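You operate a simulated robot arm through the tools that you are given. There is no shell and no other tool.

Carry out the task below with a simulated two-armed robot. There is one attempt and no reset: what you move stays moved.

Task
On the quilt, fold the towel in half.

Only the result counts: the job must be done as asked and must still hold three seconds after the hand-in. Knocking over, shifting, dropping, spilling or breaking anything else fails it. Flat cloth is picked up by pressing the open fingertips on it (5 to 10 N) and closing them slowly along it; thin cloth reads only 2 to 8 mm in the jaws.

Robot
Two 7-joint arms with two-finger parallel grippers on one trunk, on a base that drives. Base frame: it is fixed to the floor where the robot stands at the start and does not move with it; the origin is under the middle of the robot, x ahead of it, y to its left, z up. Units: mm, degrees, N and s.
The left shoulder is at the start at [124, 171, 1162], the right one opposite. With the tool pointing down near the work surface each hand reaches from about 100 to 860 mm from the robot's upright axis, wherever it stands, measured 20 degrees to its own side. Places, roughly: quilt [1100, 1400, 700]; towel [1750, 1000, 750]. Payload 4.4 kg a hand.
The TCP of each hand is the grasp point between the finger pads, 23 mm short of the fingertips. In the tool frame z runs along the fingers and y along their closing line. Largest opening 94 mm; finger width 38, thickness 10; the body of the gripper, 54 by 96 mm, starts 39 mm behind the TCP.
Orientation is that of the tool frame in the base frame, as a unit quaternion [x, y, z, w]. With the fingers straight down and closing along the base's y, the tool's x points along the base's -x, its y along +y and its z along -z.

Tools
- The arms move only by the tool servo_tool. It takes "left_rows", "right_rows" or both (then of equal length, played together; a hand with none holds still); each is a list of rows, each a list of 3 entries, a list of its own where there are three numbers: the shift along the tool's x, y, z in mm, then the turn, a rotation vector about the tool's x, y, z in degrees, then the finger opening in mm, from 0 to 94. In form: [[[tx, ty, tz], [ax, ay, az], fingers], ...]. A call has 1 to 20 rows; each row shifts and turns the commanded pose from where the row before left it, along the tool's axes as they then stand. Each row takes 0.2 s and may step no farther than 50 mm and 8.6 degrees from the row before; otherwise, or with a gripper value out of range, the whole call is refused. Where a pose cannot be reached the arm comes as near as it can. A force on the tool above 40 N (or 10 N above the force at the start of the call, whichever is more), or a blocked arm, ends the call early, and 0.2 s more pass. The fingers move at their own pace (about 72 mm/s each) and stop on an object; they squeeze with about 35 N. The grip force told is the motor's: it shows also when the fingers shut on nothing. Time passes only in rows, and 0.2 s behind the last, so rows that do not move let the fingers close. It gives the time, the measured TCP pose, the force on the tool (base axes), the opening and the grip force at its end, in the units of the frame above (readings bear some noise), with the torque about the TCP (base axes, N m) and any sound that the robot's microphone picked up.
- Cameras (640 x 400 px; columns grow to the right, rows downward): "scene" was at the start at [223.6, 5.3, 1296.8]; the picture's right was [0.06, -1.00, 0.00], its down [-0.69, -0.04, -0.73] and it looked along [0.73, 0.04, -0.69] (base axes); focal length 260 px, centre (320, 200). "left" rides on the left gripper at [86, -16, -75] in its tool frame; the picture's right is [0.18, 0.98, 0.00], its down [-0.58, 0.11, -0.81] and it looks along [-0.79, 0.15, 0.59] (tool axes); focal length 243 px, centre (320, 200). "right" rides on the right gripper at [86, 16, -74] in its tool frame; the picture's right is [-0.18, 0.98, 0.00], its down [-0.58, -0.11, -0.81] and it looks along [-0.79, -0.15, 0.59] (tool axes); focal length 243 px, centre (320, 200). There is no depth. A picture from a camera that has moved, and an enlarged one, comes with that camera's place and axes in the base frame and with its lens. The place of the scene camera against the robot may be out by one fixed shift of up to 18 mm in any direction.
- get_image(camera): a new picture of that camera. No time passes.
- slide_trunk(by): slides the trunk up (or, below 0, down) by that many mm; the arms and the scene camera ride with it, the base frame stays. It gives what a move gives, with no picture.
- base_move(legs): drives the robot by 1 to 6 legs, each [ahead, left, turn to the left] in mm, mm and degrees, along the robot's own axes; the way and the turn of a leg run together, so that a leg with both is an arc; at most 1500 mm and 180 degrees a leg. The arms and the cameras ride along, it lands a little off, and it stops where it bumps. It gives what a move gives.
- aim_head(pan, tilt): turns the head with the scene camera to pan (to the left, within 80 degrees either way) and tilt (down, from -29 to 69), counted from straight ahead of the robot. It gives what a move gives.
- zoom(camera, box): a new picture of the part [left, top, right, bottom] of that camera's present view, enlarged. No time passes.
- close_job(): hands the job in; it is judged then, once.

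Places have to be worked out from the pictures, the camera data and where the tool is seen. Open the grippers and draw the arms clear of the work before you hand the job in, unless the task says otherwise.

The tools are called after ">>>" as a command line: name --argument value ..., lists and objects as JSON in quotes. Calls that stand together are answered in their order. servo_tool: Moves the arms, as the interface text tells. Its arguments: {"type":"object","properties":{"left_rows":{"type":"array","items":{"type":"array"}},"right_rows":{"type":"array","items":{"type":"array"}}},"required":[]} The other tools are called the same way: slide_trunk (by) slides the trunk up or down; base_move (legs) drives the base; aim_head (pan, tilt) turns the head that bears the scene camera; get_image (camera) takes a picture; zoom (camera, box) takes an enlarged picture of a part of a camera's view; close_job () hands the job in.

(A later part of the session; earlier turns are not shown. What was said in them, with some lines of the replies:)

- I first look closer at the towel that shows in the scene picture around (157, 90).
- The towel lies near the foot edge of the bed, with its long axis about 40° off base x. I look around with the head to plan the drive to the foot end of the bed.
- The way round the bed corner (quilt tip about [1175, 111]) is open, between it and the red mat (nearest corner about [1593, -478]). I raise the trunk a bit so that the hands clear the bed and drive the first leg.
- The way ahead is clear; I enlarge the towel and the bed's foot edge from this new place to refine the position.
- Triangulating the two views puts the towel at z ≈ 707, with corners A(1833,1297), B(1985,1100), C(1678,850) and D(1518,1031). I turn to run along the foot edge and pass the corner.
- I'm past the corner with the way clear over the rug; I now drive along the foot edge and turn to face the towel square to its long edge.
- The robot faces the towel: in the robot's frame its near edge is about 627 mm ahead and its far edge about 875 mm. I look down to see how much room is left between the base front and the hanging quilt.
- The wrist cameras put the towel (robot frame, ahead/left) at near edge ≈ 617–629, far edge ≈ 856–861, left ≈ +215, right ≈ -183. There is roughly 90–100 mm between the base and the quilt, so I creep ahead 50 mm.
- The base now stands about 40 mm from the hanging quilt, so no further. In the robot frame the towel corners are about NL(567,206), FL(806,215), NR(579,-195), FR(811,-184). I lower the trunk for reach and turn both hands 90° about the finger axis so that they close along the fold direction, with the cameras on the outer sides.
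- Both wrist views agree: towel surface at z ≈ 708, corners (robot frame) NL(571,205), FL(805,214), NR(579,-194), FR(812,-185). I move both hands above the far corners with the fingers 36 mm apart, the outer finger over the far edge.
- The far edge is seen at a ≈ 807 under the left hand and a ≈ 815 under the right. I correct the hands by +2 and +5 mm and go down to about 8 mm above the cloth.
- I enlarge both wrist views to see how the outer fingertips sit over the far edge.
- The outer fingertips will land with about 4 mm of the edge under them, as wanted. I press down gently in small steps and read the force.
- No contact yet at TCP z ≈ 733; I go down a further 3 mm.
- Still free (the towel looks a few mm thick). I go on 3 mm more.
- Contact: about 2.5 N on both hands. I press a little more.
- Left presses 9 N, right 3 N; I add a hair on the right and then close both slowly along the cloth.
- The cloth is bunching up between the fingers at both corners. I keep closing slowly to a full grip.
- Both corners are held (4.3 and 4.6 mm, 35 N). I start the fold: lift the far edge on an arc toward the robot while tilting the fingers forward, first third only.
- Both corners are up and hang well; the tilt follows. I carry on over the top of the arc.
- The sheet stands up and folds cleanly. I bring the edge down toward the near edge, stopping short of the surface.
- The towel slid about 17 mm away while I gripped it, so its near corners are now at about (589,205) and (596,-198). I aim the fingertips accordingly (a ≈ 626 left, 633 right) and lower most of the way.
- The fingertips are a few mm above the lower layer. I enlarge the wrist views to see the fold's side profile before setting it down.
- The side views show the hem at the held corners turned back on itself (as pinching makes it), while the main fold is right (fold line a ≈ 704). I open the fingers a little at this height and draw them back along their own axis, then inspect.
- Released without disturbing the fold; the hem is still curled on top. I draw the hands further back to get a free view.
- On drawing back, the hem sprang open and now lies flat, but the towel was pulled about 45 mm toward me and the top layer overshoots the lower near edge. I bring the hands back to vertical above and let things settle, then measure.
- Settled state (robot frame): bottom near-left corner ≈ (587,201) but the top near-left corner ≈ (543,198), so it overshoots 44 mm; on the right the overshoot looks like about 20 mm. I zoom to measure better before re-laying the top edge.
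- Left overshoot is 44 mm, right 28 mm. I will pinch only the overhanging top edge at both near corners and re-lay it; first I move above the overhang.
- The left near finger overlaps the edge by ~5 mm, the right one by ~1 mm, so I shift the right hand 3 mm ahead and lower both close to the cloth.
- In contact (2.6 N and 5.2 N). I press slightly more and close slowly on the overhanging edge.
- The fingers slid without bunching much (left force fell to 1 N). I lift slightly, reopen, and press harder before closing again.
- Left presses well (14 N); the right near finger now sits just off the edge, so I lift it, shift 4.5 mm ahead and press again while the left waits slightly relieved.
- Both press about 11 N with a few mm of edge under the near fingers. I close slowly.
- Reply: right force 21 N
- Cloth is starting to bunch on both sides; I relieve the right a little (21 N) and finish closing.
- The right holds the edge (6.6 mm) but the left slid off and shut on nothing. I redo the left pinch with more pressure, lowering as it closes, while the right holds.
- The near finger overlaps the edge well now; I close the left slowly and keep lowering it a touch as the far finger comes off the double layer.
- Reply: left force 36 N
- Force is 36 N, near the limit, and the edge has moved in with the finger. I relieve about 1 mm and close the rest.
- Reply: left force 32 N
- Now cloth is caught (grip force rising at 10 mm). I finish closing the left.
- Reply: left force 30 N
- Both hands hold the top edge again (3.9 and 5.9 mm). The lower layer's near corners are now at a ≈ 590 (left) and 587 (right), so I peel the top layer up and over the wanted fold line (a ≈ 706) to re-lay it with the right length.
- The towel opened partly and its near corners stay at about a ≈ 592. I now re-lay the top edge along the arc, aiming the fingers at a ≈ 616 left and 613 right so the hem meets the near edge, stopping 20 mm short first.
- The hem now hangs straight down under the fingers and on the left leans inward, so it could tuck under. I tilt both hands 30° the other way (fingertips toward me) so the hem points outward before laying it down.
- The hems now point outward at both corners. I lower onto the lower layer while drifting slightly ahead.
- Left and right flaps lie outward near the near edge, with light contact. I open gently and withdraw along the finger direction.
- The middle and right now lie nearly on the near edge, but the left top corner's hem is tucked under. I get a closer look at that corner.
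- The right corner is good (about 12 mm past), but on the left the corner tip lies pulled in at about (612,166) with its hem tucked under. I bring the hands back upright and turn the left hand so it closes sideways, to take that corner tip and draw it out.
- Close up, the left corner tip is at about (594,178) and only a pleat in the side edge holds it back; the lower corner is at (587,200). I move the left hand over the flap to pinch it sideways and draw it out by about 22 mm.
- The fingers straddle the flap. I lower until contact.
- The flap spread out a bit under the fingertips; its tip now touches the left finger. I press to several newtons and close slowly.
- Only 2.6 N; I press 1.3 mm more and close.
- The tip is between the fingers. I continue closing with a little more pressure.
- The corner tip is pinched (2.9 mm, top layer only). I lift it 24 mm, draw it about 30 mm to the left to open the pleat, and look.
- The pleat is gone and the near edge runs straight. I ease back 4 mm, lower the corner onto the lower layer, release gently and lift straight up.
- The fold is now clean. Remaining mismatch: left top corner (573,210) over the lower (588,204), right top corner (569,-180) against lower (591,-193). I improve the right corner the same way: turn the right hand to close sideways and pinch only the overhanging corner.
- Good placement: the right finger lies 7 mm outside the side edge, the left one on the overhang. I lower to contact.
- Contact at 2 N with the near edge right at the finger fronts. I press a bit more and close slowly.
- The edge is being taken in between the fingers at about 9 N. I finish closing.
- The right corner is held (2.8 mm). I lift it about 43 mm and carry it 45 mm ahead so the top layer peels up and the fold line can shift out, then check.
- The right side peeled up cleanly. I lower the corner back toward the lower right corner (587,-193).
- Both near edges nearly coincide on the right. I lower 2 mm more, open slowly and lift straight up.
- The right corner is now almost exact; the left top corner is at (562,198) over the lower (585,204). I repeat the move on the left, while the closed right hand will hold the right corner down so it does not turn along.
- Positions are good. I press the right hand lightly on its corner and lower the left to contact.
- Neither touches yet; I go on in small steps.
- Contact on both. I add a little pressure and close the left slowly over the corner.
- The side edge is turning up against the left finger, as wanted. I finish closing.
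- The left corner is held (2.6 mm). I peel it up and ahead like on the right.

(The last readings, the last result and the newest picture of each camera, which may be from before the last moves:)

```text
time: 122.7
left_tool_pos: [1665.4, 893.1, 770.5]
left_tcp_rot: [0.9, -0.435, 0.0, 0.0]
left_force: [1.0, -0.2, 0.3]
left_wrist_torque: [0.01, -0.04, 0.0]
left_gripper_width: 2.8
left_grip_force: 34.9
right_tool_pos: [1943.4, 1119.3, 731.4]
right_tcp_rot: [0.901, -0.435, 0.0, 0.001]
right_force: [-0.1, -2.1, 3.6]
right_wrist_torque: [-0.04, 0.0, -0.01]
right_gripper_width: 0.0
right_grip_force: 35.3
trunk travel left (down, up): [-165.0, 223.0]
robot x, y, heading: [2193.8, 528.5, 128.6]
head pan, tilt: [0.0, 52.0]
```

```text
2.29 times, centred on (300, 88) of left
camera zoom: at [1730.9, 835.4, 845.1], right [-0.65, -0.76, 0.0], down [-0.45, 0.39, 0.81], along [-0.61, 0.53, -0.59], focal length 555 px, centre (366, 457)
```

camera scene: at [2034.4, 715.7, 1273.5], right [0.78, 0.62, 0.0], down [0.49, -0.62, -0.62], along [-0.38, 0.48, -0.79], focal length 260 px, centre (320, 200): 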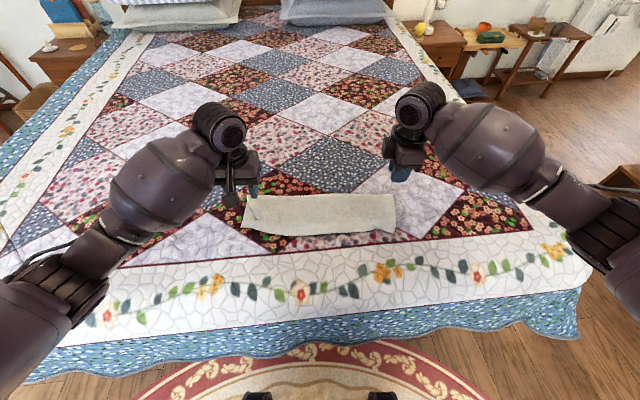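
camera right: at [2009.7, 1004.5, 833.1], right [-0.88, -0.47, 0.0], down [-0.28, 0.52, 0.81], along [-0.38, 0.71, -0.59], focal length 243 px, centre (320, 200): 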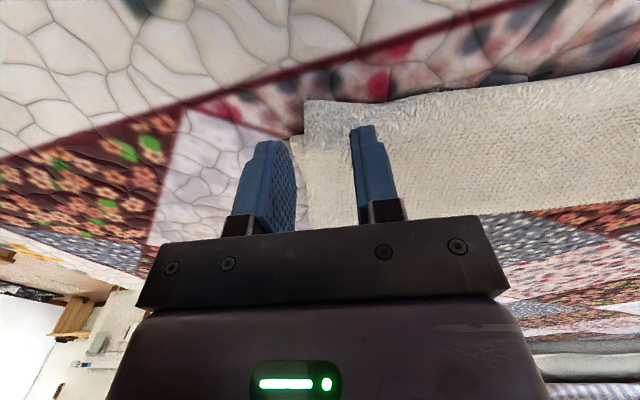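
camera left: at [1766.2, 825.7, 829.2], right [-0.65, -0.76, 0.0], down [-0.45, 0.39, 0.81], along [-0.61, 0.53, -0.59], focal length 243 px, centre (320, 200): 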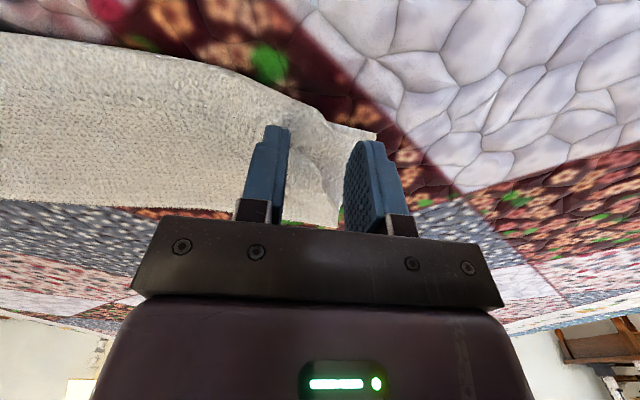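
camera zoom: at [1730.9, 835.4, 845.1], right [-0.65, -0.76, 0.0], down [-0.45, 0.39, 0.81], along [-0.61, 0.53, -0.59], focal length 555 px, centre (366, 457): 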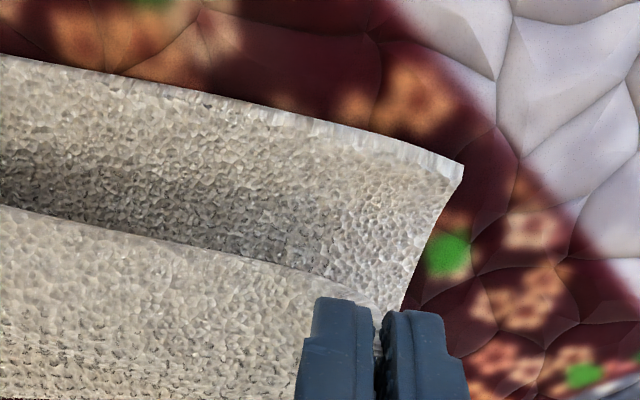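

Peeled well, with the lower left corner at (590,207). I lower the top corner onto it and release.

>>> servo_tool --left_rows '[[[7, 0, 7], [0, 0, 0], 0], [[6, 0.5, 9], [0, 0, 0], 0], [[4.5, 0.5, 10], [0, 0, 0], 0], [[2, 0, 10], [0, 0, 0], 0], [[0, 0, 0], [0, 0, 0], 0]]'

>>> zoom --camera "scene" --box '[220, 147.5, 420, 272.5]'

>>> zoom --camera "left" --box '[160, 0, 440, 175]'

```text
time: 123.9
left_tool_pos: [1677.1, 879.3, 733.6]
left_tcp_rot: [0.9, -0.435, 0.0, 0.0]
left_force: [-0.4, -0.1, 0.2]
left_wrist_torque: [0.05, 0.01, 0.03]
left_gripper_width: 2.7
left_grip_force: 34.9
right_tool_pos: [1944.5, 1119.2, 732.0]
right_tcp_rot: [0.901, -0.434, 0.0, 0.0]
right_force: [1.2, -2.0, 2.8]
right_wrist_torque: [-0.04, -0.03, 0.03]
right_gripper_width: 0.1
right_grip_force: 35.2
trunk travel left (down, up): [-165.0, 223.0]
robot x, y, heading: [2190.3, 528.3, 128.4]
head pan, tilt: [0.0, 52.0]
```

```text
3.20 times, centred on (320, 210) of scene
camera zoom: at [2034.6, 715.3, 1273.6], right [0.78, 0.62, 0.0], down [0.49, -0.62, -0.62], along [-0.38, 0.48, -0.79], focal length 831 px, centre (320, 168)
```

zoom: 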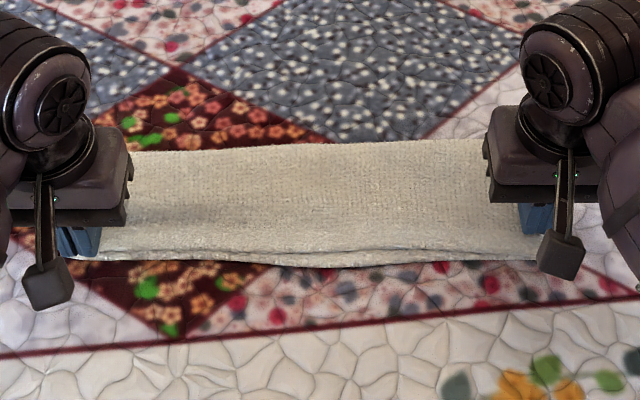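

```text
2.29 times, centred on (300, 88) of left
camera zoom: at [1742.3, 820.7, 808.8], right [-0.65, -0.76, 0.0], down [-0.45, 0.39, 0.81], along [-0.61, 0.53, -0.59], focal length 555 px, centre (366, 457)
```

zoom: 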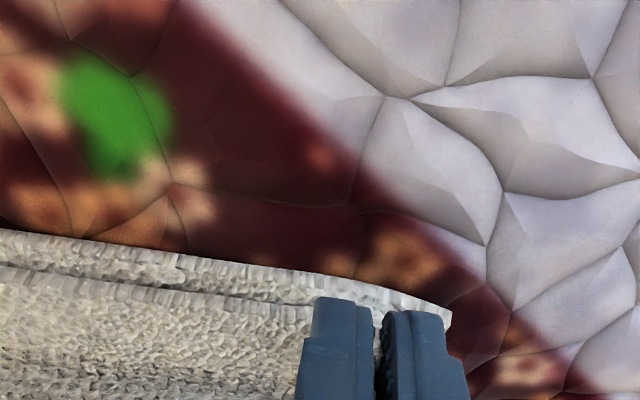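

The edges nearly match, the top one about 8–10 mm inside. I ease the left corner 6 mm toward me, release it, lift off, and then lift the right hand straight up.

>>> servo_tool --left_rows '[[[3, 0, 0], [0, 0, 0], 0], [[3, 0, 0.5], [0, 0, 0], 0], [[0, 0, 0], [0, 0, 0], 4], [[0, 0, 0], [0, 0, 0], 8], [[0, 0, 0], [0, 0, 0], 14], [[0, 0, 0], [0, 0, 0], 22], [[0, 0, -3], [0, 0, 0], 28], [[0, 0, -6], [0, 0, 0], 28], [[0, 0, -10], [0, 0, 0], 28], [[0, 0, -15], [0, 0, 0], 28], [[0, 5, -20], [0, 0, 0], 28], [[0, 15, -20], [0, 0, 0], 28], [[0, 15, -15], [0, 0, 0], 28]]' --right_rows '[[[0, 0, 0], [0, 0, 0], 0], [[0, 0, 0], [0, 0, 0], 0], [[0, 0, 0], [0, 0, 0], 0], [[0, 0, 0], [0, 0, 0], 0], [[0, 0, 0], [0, 0, 0], 0], [[0, 0, 0], [0, 0, 0], 0], [[0, 0, -2], [0, 0, 0], 0], [[0, 0, -4], [0, 0, 0], 0], [[0, 0, -8], [0, 0, 0], 0], [[0, 0, -15], [0, 0, 0], 0], [[0, 0, -20], [0, 0, 0], 0], [[0, -10, -20], [0, 0, 0], 0], [[0, -15, -20], [0, 0, 0], 0]]'

>>> zoom --camera "scene" --box '[220, 147.5, 420, 272.5]'

>>> zoom --camera "right" --box '[220, 0, 500, 175]'

>>> zoom --camera "left" --box '[120, 0, 400, 175]'

```text
time: 126.7
left_tool_pos: [1654.0, 850.3, 821.5]
left_tcp_rot: [0.901, -0.434, 0.0, 0.0]
left_force: [0.0, 0.1, -0.6]
left_wrist_torque: [0.01, 0.01, -0.03]
left_gripper_width: 27.9
left_grip_force: 0.1
right_tool_pos: [1963.2, 1134.7, 822.1]
right_tcp_rot: [0.901, -0.434, 0.0, 0.0]
right_force: [-0.6, 0.0, -0.5]
right_wrist_torque: [0.02, 0.0, 0.02]
right_gripper_width: 0.0
right_grip_force: 35.7
trunk travel left (down, up): [-165.0, 223.0]
robot x, y, heading: [2189.4, 530.0, 128.6]
head pan, tilt: [0.0, 52.0]
```

```text
3.20 times, centred on (320, 210) of scene
camera zoom: at [2035.0, 715.4, 1273.7], right [0.78, 0.62, 0.0], down [0.49, -0.62, -0.62], along [-0.38, 0.48, -0.79], focal length 831 px, centre (320, 168)
```

zoom: 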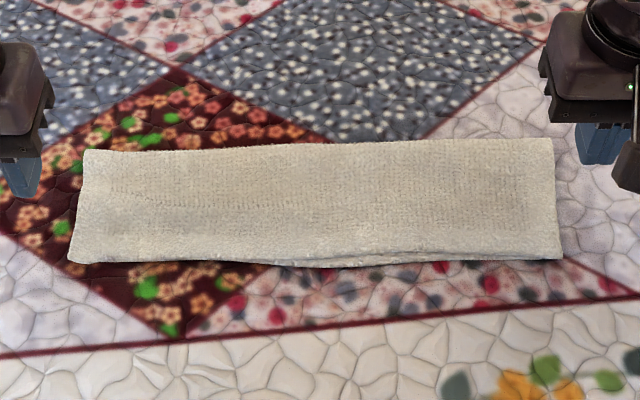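

```text
2.29 times, centred on (360, 88) of right
camera zoom: at [2004.3, 1056.0, 896.4], right [-0.88, -0.47, 0.0], down [-0.28, 0.52, 0.81], along [-0.38, 0.71, -0.59], focal length 555 px, centre (229, 457)
```

zoom: 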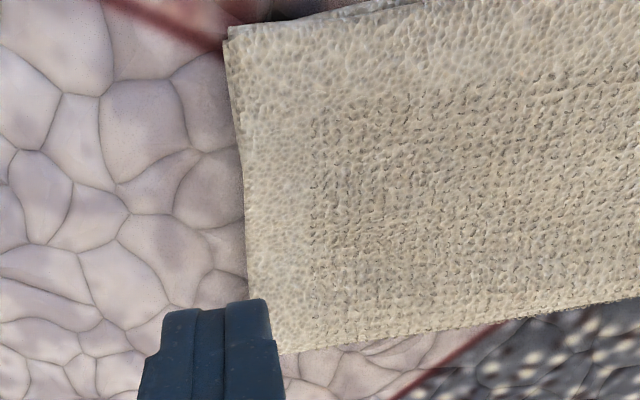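

```text
2.29 times, centred on (260, 88) of left
camera zoom: at [1719.1, 792.7, 896.9], right [-0.65, -0.76, 0.0], down [-0.45, 0.39, 0.81], along [-0.61, 0.53, -0.59], focal length 555 px, centre (457, 457)
```

zoom: 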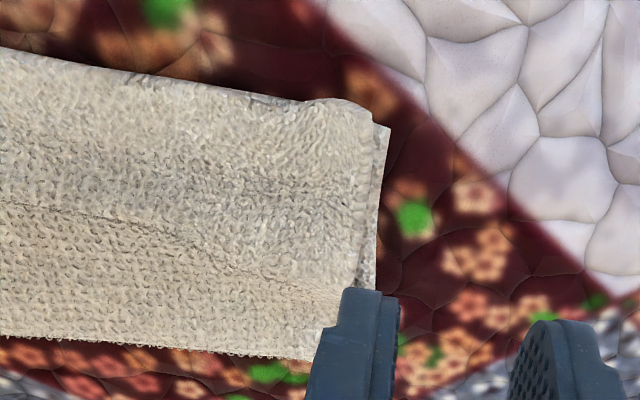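

The edges now lie together within several mm along the whole length. I draw both hands up and back clear of the towel and check it once more.

>>> servo_tool --left_rows '[[[10, 10, -20], [0, 0, 0], 40], [[20, 10, -20], [0, 0, 0], 60], [[30, 10, -20], [0, 0, 0], 80], [[30, 10, -10], [0, 0, 0], 94], [[30, 10, 0], [0, 0, 0], 94], [[0, 0, 0], [0, 0, 0], 94]]' --right_rows '[[[10, -10, -20], [0, 0, 0], 20], [[20, -10, -20], [0, 0, 0], 40], [[30, -10, -20], [0, 0, 0], 70], [[30, -10, -10], [0, 0, 0], 94], [[30, -10, 0], [0, 0, 0], 94], [[0, 0, 0], [0, 0, 0], 94]]'

>>> zoom --camera "scene" --box '[220, 147.5, 420, 272.5]'

>>> get_image --camera "left"

>>> get_image --camera "right"

>>> get_image --camera "scene"

```text
time: 128.1
left_tool_pos: [1688.2, 725.9, 890.4]
left_tcp_rot: [0.901, -0.434, 0.002, 0.001]
left_force: [-0.1, 0.0, 0.2]
left_wrist_torque: [0.0, -0.01, -0.01]
left_gripper_width: 94.0
left_grip_force: 0.1
right_tool_pos: [2076.3, 1072.6, 889.4]
right_tcp_rot: [0.901, -0.434, 0.001, 0.001]
right_force: [0.6, 0.3, -0.1]
right_wrist_torque: [-0.01, 0.04, 0.0]
right_gripper_width: 94.1
right_grip_force: 0.0
trunk travel left (down, up): [-165.0, 223.0]
robot x, y, heading: [2189.8, 529.2, 128.4]
head pan, tilt: [0.0, 52.0]
```

```text
3.20 times, centred on (320, 210) of scene
camera zoom: at [2034.1, 716.0, 1273.3], right [0.78, 0.62, 0.0], down [0.49, -0.62, -0.62], along [-0.38, 0.48, -0.79], focal length 831 px, centre (320, 168)
```

zoom: 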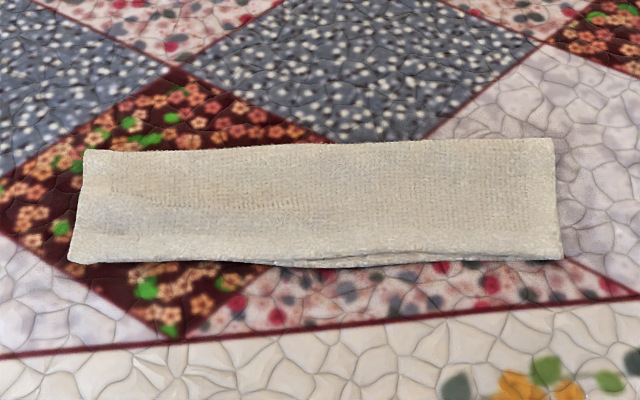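

```text
taken
camera left: at [1753.8, 666.6, 966.3], right [-0.65, -0.76, 0.0], down [-0.45, 0.39, 0.81], along [-0.61, 0.53, -0.59], focal length 243 px, centre (320, 200)
```

left: 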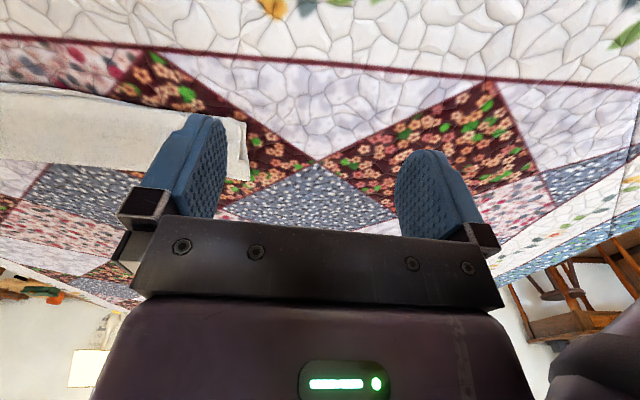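

```text
taken
camera right: at [2117.1, 993.5, 964.1], right [-0.88, -0.47, 0.0], down [-0.28, 0.52, 0.81], along [-0.38, 0.71, -0.59], focal length 243 px, centre (320, 200)
```

right: 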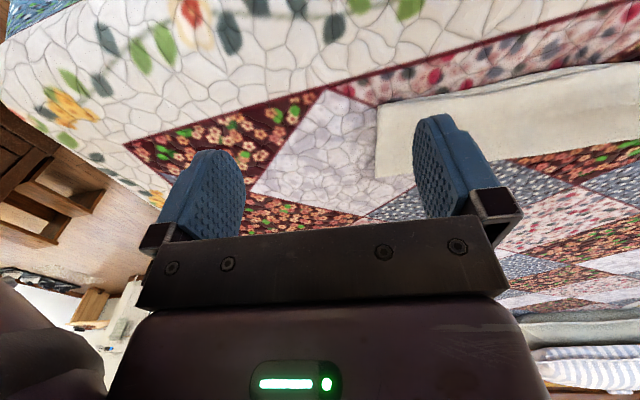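

```text
taken
camera scene: at [2034.1, 716.0, 1273.3], right [0.78, 0.62, 0.0], down [0.49, -0.62, -0.62], along [-0.38, 0.48, -0.79], focal length 260 px, centre (320, 200)
```

scene: 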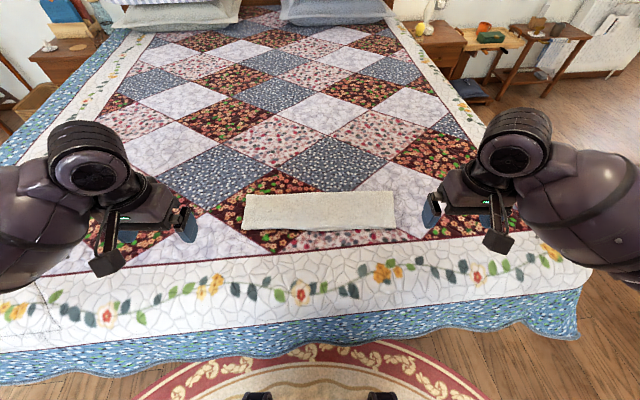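

The towel lies folded lengthwise in half. I check the two near corners closely once more.

>>> zoom --camera "scene" --box '[225, 185, 305, 235]'

>>> zoom --camera "scene" --box '[330, 185, 410, 235]'

>>> zoom --camera "left" --box '[130, 70, 290, 170]'

```text
8.00 times, centred on (265, 210) of scene
camera zoom: at [2034.1, 716.0, 1273.3], right [0.78, 0.62, 0.0], down [0.49, -0.62, -0.62], along [-0.38, 0.48, -0.79], focal length 2076 px, centre (760, 120)
```

zoom: 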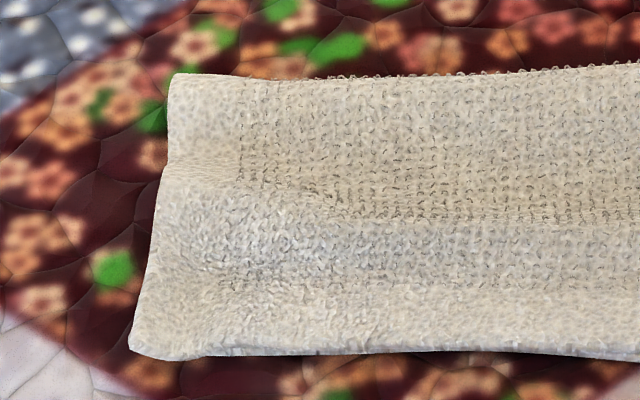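

```text
8.00 times, centred on (370, 210) of scene
camera zoom: at [2034.1, 716.0, 1273.3], right [0.78, 0.62, 0.0], down [0.49, -0.62, -0.62], along [-0.38, 0.48, -0.79], focal length 2076 px, centre (-80, 120)
```

zoom: 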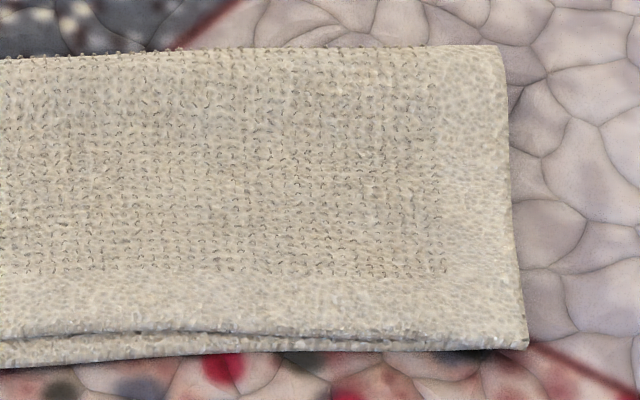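

```text
4.00 times, centred on (210, 120) of left
camera zoom: at [1753.8, 666.6, 966.3], right [-0.65, -0.76, 0.0], down [-0.45, 0.39, 0.81], along [-0.61, 0.53, -0.59], focal length 970 px, centre (760, 520)
```

zoom: 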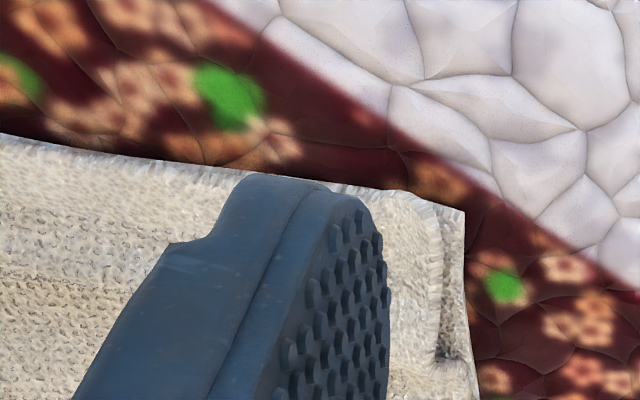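

The corners and edges coincide within about 8 mm, the towel rests flat on the quilt, and the grippers are open and clear. I hand the job in.

>>> close_job

```text
The job is handed in.
```

The towel is folded in half lengthwise on the quilt, and I have handed the job in. In the last pictures the edges and corners match to within about 8 mm. A slight soft ridge remains near the left end.

Getting there took a few corrections. The towel slid about 17 mm when I first gripped it. The first release left the top layer overshooting, so I re-laid the top edge and then both near corners. Nothing else on or around the bed was seen to move. At hand-in both grippers were open and clear of the towel.
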